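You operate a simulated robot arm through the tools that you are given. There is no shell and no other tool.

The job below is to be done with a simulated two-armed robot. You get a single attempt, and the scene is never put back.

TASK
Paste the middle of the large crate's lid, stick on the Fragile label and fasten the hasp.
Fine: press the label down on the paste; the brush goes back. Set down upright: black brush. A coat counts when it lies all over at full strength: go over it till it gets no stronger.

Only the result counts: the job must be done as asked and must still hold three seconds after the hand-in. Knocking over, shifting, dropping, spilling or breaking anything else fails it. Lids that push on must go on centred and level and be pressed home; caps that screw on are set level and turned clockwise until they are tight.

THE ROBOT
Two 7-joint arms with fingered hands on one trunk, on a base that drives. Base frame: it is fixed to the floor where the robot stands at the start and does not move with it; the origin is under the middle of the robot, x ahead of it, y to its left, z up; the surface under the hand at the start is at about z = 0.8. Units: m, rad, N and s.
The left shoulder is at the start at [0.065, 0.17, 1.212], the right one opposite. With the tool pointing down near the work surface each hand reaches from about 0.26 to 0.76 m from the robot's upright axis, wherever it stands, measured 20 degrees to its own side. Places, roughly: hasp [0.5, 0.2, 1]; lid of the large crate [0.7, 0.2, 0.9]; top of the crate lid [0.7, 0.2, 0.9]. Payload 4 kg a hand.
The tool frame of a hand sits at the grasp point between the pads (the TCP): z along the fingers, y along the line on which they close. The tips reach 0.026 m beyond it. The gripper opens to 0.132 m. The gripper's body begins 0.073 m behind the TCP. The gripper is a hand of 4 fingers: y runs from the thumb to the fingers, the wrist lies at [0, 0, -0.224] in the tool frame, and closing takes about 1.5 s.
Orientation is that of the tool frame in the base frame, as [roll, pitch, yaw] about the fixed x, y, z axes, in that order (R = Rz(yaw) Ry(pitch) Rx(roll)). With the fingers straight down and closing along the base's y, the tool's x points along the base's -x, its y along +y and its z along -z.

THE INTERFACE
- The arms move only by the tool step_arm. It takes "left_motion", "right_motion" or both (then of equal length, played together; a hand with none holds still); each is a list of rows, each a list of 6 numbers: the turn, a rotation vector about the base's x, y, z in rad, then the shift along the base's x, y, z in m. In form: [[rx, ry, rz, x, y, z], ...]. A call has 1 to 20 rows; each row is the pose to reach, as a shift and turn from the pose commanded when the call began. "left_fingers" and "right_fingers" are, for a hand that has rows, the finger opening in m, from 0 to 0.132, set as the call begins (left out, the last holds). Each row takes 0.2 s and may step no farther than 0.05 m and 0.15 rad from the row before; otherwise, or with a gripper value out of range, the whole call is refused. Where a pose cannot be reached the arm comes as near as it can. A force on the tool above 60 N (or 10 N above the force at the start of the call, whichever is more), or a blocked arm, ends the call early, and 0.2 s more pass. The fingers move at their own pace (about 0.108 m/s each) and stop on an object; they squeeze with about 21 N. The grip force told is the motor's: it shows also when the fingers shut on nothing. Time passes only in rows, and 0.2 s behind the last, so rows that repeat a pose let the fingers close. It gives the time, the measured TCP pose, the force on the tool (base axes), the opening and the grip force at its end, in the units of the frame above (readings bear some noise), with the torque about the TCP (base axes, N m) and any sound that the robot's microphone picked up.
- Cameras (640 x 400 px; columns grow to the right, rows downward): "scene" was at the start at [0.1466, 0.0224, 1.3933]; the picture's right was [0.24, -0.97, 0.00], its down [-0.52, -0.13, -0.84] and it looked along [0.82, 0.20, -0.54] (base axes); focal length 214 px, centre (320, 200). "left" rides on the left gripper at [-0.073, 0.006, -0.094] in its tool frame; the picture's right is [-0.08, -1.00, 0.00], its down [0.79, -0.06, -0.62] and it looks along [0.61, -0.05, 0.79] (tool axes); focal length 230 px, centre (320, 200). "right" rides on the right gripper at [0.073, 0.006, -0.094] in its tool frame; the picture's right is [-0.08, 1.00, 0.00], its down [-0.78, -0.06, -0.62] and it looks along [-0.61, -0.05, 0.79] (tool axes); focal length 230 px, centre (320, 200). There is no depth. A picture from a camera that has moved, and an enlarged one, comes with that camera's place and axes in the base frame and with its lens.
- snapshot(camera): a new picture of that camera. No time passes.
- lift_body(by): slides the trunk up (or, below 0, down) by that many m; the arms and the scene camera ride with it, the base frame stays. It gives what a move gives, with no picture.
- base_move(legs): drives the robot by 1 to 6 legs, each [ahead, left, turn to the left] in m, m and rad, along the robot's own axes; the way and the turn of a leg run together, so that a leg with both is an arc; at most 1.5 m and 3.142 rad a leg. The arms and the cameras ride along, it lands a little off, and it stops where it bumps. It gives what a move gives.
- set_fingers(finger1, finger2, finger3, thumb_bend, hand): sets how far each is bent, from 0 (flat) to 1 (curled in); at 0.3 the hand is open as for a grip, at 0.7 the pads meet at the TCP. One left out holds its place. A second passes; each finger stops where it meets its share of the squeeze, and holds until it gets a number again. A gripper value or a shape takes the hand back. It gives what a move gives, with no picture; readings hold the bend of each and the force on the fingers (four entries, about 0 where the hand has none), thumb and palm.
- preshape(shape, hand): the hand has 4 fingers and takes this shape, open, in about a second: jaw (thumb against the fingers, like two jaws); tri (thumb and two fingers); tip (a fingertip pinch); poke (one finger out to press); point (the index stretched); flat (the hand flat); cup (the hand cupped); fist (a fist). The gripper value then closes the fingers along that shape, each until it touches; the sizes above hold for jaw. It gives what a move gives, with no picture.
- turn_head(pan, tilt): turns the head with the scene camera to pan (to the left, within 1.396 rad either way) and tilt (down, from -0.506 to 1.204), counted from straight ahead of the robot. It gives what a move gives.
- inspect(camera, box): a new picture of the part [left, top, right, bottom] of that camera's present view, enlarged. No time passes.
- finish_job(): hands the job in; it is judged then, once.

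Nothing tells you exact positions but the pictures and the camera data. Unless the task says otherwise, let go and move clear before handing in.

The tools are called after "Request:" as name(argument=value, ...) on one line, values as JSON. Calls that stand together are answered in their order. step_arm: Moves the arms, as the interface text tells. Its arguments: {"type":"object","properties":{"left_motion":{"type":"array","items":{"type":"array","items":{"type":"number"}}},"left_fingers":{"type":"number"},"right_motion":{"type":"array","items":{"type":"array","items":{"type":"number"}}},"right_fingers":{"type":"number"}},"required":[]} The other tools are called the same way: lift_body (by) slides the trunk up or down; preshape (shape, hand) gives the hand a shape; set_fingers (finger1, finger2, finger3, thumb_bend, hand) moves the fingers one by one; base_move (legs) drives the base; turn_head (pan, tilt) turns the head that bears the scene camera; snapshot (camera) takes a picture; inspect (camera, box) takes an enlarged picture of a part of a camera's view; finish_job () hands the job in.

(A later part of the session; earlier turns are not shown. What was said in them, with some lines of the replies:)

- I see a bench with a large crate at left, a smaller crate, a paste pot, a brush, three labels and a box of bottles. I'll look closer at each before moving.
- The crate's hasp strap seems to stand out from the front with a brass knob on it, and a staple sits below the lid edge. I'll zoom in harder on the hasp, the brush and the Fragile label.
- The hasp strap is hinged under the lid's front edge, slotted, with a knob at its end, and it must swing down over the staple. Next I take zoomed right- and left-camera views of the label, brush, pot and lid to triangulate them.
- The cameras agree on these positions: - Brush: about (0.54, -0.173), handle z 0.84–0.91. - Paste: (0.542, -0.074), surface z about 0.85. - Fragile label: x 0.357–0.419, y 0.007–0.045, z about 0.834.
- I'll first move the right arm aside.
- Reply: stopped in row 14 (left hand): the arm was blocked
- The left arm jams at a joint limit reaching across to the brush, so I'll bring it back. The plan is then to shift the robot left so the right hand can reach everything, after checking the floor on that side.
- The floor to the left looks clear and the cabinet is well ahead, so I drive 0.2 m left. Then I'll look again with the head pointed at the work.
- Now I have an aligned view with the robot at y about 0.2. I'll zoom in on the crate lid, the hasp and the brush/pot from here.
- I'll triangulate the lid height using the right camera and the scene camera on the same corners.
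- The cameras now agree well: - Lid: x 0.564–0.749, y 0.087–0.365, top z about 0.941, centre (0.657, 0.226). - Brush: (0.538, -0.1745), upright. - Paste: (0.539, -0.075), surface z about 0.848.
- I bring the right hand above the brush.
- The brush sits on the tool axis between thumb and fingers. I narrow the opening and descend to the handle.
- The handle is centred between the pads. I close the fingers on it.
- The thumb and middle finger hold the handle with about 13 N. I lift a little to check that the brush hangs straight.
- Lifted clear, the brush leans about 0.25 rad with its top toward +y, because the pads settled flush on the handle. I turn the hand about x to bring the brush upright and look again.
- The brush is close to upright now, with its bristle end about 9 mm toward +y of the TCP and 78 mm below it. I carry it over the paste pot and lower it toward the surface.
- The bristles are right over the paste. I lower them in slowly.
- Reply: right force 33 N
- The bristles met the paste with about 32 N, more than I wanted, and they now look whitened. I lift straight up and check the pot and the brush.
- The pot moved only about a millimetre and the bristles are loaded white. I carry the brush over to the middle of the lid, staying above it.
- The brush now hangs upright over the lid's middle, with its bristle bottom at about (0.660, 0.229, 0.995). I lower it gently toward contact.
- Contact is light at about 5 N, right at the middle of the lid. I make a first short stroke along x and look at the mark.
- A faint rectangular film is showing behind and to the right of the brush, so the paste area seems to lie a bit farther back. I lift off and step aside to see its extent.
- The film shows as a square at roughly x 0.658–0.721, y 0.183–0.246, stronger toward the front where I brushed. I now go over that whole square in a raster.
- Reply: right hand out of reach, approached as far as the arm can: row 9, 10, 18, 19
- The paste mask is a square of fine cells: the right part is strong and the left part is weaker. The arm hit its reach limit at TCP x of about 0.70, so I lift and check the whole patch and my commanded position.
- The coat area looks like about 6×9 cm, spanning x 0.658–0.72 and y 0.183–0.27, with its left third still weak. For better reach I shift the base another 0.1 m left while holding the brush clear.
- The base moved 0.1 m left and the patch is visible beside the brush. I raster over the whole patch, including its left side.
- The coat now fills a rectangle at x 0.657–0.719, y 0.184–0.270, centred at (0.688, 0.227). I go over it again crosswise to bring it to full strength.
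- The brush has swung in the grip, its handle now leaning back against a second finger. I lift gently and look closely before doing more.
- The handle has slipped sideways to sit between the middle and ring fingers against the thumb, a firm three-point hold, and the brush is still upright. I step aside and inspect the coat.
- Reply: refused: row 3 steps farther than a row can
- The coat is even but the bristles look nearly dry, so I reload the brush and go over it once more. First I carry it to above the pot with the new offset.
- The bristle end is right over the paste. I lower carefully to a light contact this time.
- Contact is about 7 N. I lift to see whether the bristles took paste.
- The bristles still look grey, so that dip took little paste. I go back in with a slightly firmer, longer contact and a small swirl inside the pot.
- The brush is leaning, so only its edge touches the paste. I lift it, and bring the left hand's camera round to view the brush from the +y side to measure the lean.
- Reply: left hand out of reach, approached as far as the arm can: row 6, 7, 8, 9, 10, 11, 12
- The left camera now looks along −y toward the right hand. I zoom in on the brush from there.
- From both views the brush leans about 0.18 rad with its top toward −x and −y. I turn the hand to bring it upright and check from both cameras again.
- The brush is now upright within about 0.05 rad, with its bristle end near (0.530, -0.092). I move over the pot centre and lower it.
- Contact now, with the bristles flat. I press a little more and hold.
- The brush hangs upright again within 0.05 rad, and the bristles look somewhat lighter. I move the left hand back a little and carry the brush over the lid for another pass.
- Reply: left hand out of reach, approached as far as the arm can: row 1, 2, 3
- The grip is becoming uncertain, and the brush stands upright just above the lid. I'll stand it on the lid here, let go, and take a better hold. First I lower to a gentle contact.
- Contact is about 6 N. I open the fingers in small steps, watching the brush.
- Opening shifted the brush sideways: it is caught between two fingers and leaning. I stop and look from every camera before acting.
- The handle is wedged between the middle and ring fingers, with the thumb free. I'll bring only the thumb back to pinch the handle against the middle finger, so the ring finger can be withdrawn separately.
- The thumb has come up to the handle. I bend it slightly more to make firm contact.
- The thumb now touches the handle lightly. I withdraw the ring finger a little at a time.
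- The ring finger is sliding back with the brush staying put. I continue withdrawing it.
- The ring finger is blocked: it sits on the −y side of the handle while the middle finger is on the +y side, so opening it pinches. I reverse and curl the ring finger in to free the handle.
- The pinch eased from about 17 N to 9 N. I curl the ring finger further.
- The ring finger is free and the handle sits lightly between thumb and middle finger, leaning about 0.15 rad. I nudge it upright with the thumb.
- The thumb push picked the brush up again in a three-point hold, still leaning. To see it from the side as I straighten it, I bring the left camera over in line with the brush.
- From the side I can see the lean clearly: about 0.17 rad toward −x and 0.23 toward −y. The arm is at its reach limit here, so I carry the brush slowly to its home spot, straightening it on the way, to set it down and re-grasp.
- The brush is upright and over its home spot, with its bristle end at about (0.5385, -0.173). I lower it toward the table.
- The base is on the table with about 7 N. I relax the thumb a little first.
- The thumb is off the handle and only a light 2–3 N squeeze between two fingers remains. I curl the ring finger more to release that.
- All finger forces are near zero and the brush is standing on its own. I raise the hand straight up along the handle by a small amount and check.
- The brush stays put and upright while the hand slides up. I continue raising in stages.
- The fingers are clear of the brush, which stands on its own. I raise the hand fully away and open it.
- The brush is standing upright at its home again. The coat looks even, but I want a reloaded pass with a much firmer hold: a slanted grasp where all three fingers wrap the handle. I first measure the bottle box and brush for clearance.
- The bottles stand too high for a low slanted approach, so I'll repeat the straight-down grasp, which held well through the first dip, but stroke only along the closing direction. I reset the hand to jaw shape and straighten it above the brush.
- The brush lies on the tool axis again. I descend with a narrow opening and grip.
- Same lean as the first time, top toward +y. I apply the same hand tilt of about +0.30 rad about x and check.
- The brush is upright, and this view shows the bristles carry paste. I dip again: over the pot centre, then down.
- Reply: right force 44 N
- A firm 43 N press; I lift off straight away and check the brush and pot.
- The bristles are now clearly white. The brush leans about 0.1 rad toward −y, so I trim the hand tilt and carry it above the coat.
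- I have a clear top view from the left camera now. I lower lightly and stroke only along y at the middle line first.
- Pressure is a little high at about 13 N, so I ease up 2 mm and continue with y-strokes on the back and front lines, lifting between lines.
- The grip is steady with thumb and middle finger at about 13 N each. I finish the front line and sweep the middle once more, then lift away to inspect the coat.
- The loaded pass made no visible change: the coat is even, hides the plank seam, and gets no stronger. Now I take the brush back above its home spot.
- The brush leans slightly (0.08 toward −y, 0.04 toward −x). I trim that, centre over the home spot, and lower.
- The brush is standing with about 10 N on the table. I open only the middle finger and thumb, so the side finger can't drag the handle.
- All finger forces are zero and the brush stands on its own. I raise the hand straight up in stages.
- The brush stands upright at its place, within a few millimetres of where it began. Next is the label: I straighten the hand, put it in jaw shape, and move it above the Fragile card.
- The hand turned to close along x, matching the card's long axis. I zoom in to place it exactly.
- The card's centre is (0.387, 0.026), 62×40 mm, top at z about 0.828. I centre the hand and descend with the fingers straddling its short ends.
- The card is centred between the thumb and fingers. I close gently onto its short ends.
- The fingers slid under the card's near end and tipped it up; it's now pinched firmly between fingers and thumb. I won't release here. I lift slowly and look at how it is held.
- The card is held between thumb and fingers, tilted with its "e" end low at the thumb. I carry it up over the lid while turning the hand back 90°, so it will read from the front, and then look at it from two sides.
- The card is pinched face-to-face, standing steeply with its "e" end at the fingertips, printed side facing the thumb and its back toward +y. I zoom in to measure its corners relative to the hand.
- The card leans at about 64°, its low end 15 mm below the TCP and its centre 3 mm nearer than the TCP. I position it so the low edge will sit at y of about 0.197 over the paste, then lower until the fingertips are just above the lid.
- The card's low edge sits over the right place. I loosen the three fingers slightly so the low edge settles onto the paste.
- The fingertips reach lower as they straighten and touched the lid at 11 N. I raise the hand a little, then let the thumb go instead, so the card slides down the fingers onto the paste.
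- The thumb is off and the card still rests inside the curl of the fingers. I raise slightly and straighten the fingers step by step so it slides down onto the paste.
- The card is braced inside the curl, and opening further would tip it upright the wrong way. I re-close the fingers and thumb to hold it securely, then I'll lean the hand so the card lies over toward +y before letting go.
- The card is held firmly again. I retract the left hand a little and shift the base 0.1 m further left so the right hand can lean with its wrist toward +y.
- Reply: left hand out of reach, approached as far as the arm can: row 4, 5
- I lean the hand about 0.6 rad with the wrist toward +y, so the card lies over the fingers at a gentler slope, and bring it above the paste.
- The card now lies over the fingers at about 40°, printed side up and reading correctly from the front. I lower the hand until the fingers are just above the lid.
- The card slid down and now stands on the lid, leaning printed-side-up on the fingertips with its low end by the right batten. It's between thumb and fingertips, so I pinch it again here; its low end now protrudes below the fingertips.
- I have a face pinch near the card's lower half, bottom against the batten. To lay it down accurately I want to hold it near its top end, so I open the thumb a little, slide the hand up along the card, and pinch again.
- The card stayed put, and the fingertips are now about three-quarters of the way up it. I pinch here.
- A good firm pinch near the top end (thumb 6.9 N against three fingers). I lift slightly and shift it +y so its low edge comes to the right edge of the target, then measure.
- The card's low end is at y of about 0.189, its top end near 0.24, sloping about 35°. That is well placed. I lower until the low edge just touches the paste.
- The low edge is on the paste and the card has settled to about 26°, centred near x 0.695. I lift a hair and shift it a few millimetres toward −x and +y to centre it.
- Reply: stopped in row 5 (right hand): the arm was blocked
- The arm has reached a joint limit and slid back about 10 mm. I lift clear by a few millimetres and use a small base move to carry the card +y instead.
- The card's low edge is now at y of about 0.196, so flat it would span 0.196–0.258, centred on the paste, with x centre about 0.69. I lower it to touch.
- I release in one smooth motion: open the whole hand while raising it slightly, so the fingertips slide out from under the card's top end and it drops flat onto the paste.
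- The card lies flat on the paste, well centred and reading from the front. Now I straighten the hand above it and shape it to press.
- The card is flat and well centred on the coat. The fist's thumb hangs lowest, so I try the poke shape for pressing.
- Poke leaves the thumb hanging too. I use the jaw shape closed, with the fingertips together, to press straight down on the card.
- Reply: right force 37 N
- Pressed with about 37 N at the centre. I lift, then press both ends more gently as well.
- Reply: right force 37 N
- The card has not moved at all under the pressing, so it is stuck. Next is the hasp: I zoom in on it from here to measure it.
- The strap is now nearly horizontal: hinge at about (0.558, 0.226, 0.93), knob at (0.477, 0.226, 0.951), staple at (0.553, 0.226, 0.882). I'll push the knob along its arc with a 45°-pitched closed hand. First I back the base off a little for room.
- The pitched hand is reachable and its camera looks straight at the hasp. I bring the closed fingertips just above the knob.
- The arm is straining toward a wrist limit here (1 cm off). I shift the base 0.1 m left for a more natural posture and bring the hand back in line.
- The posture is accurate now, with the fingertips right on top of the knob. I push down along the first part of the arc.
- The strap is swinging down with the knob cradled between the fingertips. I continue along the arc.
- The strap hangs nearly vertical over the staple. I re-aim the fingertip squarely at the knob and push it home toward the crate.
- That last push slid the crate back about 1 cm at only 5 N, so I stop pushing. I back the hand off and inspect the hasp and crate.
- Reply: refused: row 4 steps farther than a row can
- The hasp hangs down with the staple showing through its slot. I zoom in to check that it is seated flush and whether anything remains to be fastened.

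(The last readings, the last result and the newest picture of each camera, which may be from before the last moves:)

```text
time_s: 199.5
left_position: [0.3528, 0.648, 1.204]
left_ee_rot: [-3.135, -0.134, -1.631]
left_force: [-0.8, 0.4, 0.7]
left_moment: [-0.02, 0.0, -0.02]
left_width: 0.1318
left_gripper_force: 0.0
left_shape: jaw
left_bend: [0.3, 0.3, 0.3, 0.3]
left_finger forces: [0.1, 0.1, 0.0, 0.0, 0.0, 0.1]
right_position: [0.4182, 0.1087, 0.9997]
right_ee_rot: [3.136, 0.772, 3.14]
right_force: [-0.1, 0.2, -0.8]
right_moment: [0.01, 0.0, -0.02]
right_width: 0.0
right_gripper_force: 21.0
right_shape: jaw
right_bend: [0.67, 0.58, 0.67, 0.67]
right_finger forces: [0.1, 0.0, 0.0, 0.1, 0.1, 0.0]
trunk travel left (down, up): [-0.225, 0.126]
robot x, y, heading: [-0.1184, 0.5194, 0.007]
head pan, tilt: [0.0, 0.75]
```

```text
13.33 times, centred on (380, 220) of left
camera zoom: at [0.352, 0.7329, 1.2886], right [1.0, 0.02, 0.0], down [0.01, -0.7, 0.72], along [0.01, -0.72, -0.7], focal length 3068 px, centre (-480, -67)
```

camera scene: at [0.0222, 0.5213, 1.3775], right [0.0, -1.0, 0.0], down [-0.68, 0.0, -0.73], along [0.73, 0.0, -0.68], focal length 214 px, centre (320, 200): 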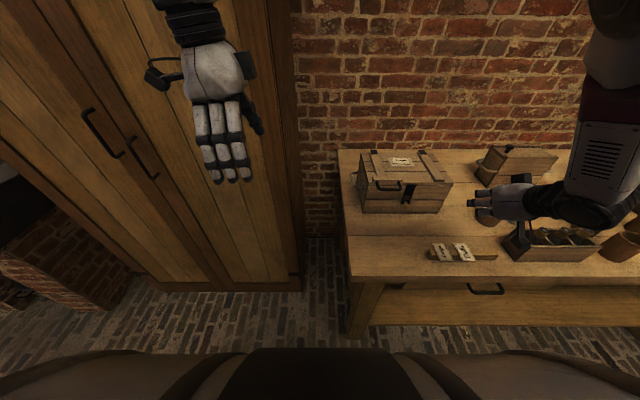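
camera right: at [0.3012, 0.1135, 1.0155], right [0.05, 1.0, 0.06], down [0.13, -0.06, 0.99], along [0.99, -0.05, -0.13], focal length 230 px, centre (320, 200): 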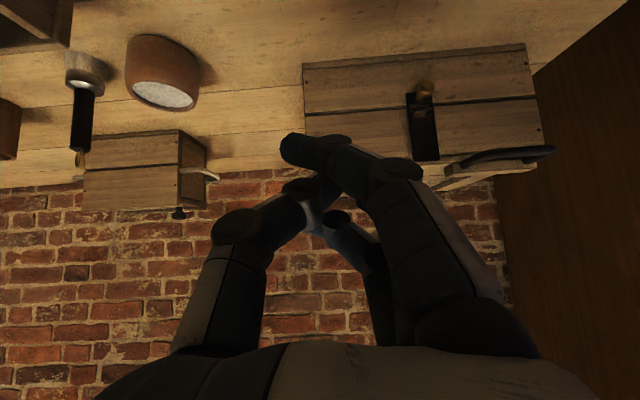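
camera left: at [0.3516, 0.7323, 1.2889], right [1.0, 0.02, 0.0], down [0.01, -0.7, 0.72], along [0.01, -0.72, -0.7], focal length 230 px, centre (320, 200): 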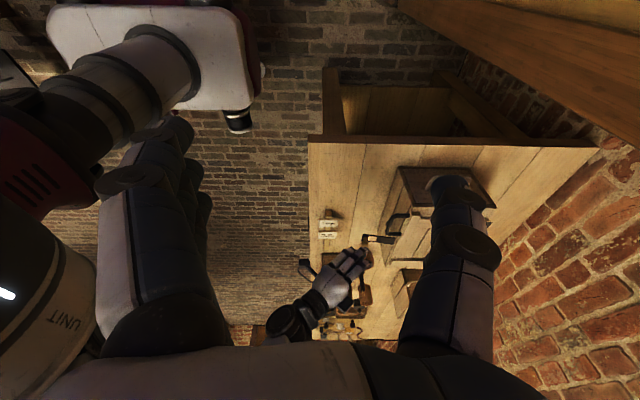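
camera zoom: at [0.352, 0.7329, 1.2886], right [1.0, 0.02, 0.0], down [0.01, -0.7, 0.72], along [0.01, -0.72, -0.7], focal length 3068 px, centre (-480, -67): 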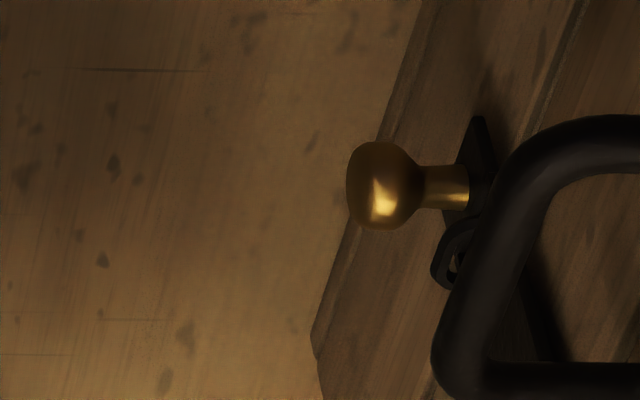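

The hasp is fully down: vertical, flush with the crate front, the staple standing through its slot, and it stays. I check the surroundings: the label bar, the brush, the pot, and the crate's position.

Request:
inspect(camera="scene", box=[416, 225, 512, 285])

Request:
turn_head(pan=-0.45, tilt=0.6)

Request:
snapshot(camera="scene")

Request:
inspect(camera="scene", box=[250, 150, 400, 260])

```text
6.67 times, centred on (464, 255) of scene
camera zoom: at [0.0222, 0.5213, 1.3775], right [0.0, -1.0, 0.0], down [-0.68, 0.0, -0.73], along [0.73, 0.0, -0.68], focal length 1430 px, centre (-640, -167)
```

zoom: 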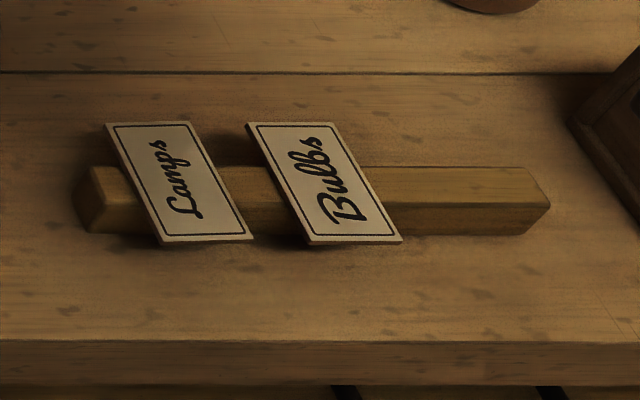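

```text
time_s: 200.4
left_position: [0.3535, 0.648, 1.2047]
left_ee_rot: [-3.135, -0.133, -1.632]
left_force: [0.5, 0.3, 0.2]
left_moment: [0.03, 0.0, 0.06]
left_width: 0.1321
left_gripper_force: 0.1
left_shape: jaw
left_bend: [0.3, 0.3, 0.3, 0.3]
left_finger forces: [0.0, 0.0, 0.0, 0.1, 0.2, 0.1]
right_position: [0.4189, 0.1078, 0.9987]
right_ee_rot: [3.136, 0.773, 3.138]
right_force: [-0.6, 0.3, 0.8]
right_moment: [-0.02, 0.0, -0.02]
right_width: 0.0004
right_gripper_force: 21.1
right_shape: jaw
right_bend: [0.67, 0.58, 0.67, 0.67]
right_finger forces: [0.0, 0.1, 0.0, 0.0, 0.0, 0.0]
trunk travel left (down, up): [-0.225, 0.126]
robot x, y, heading: [-0.122, 0.5162, 0.005]
head pan, tilt: [-0.45, 0.6]
```

```text
taken
camera scene: at [0.019, 0.4823, 1.3904], right [-0.43, -0.9, 0.0], down [-0.51, 0.24, -0.82], along [0.74, -0.36, -0.57], focal length 214 px, centre (320, 200)
```

scene: 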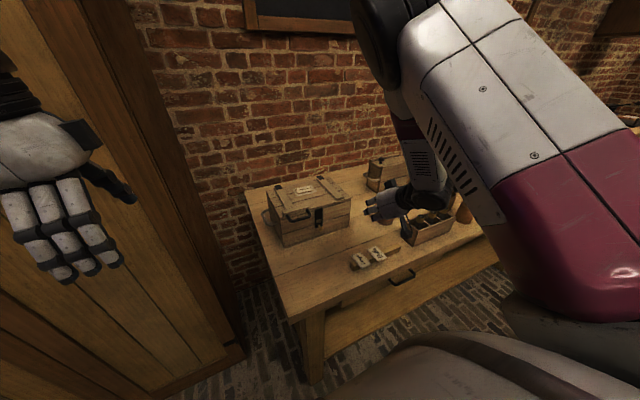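

```text
3.64 times, centred on (325, 205) of scene
camera zoom: at [0.019, 0.4823, 1.3904], right [-0.43, -0.9, 0.0], down [-0.51, 0.24, -0.82], along [0.74, -0.36, -0.57], focal length 780 px, centre (302, 182)
```

zoom: 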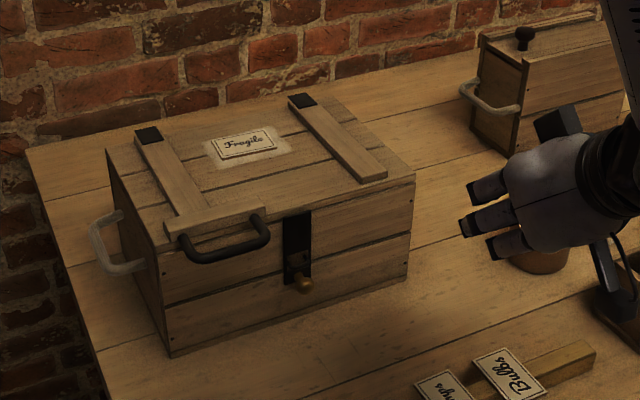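

The label bar and remaining cards are where they were, the hasp stays closed, and the card sits on its coat. I move the right hand well clear and check the brush and pot once more.

Request:
step_arm(right_motion=[[0, 0.05, 0, -0.01, 0, 0.04], [0, 0.1, 0, -0.02, 0, 0.08], [0, 0.2, 0, -0.03, 0, 0.12], [0, 0.3, 0, -0.03, 0, 0.16], [0, 0.4, 0, -0.03, 0.0, 0.2], [0, 0.4, 0, -0.03, 0.0, 0.22], [0, 0.4, 0, -0.03, 0.0, 0.22]])

Request:
turn_head(pan=-0.45, tilt=0.75)

Request:
snapshot(camera="scene")

Request:
snapshot(camera="right")

```text
time_s: 202.0
left_position: [0.354, 0.6479, 1.2044]
left_ee_rot: [-3.136, -0.134, -1.629]
left_force: [0.1, 1.0, 1.1]
left_moment: [0.01, -0.02, 0.01]
left_width: 0.1319
left_gripper_force: 0.1
left_shape: jaw
left_bend: [0.3, 0.3, 0.3, 0.3]
left_finger forces: [0.0, 0.0, 0.1, 0.1, 0.1, 0.0]
right_position: [0.3865, 0.1045, 1.2186]
right_ee_rot: [3.121, 0.374, 3.127]
right_force: [0.0, -0.5, -0.8]
right_moment: [0.0, -0.01, 0.0]
right_width: 0.0
right_gripper_force: 21.4
right_shape: jaw
right_bend: [0.67, 0.58, 0.67, 0.67]
right_finger forces: [0.1, 0.0, 0.0, 0.0, 0.1, 0.1]
trunk travel left (down, up): [-0.225, 0.126]
robot x, y, heading: [-0.1193, 0.5201, -0.0]
head pan, tilt: [-0.45, 0.6]
```

```text
time_s: 202.7
left_position: [0.3543, 0.6481, 1.2036]
left_ee_rot: [-3.134, -0.133, -1.631]
left_force: [0.4, -1.0, -0.5]
left_moment: [0.02, 0.03, 0.03]
left_width: 0.1319
left_gripper_force: 0.1
left_shape: jaw
left_bend: [0.3, 0.3, 0.3, 0.3]
left_finger forces: [0.0, 0.0, 0.0, 0.0, 0.0, 0.0]
right_position: [0.3868, 0.1035, 1.2169]
right_ee_rot: [3.125, 0.371, 3.127]
right_force: [0.8, -0.4, -0.5]
right_moment: [-0.01, -0.05, 0.04]
right_width: 0.0001
right_gripper_force: 20.5
right_shape: jaw
right_bend: [0.67, 0.58, 0.67, 0.67]
right_finger forces: [0.1, 0.0, 0.0, 0.0, 0.1, 0.0]
trunk travel left (down, up): [-0.225, 0.126]
robot x, y, heading: [-0.1204, 0.5171, 0.001]
head pan, tilt: [-0.45, 0.75]
```

```text
taken
camera scene: at [0.0139, 0.4846, 1.3776], right [-0.43, -0.9, 0.0], down [-0.61, 0.29, -0.73], along [0.66, -0.32, -0.68], focal length 214 px, centre (320, 200)
```

scene: 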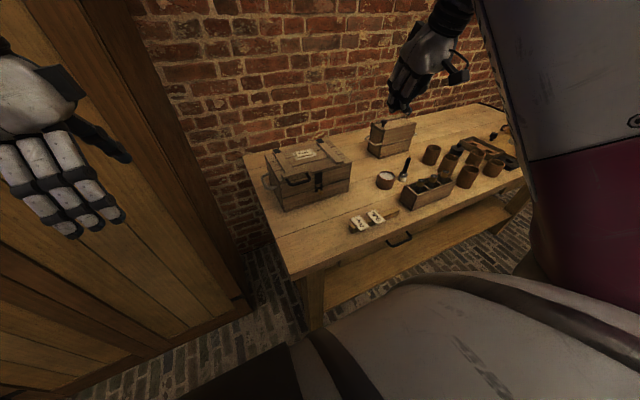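

```text
taken
camera right: at [0.2846, 0.1097, 1.2776], right [0.08, 1.0, 0.04], down [0.51, -0.08, 0.86], along [0.86, -0.05, -0.51], focal length 230 px, centre (320, 200)
```

right: 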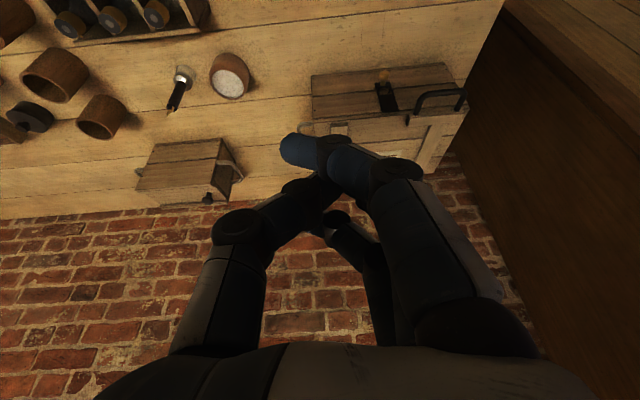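

Request:
inspect(camera="scene", box=[360, 140, 440, 200])

Request:
inspect(camera="scene", box=[260, 135, 360, 215])

```text
6.67 times, centred on (400, 170) of scene
camera zoom: at [0.0139, 0.4846, 1.3776], right [-0.43, -0.9, 0.0], down [-0.61, 0.29, -0.73], along [0.66, -0.32, -0.68], focal length 1430 px, centre (-213, 400)
```

zoom: 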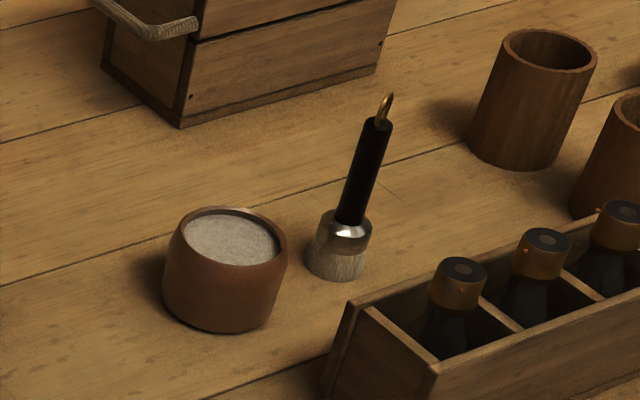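

```text
5.00 times, centred on (310, 175) of scene
camera zoom: at [0.0139, 0.4846, 1.3776], right [-0.43, -0.9, 0.0], down [-0.61, 0.29, -0.73], along [0.66, -0.32, -0.68], focal length 1072 px, centre (370, 325)
```

zoom: 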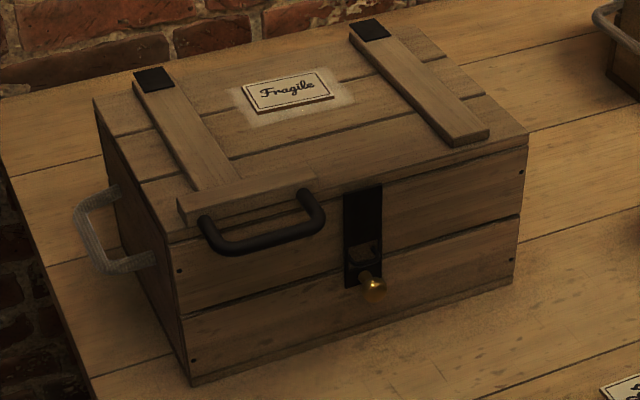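

The Fragile card lies flat on the pasted middle of the lid, and the hasp is down flush over its staple. The black brush stands upright at its place by the undisturbed paste pot, and both hands are clear. My last push on the hasp did slide the crate back about 1 cm. I hand the job in.

Request:
finish_job()

```text
The job is handed in.
```

The job is handed in: the lid is pasted, the Fragile label is stuck on, the hasp is fastened and the brush is back. I haven't been told how it was judged.

- **Paste:** The middle of the lid has an even coat of about 6 × 9 cm. I judged it full strength by eye, because a second pass with a loaded brush made no visible difference.
- **Label:** The Fragile label lies flat and close to centred on the coat, reading from the front. I pressed it down at the centre and both ends, and it did not move.
- **Hasp:** The hasp is down flush against the crate front, with the staple through its slot. It stayed there when I let go.
- **Brush:** The black brush stands upright about 6 mm from where it began.

**Shifted:** My last push on the hasp slid the large crate back about 1 cm, and I left it there. The paste pot moved about 1 mm during dipping. As far as I could see, nothing else on the table moved.
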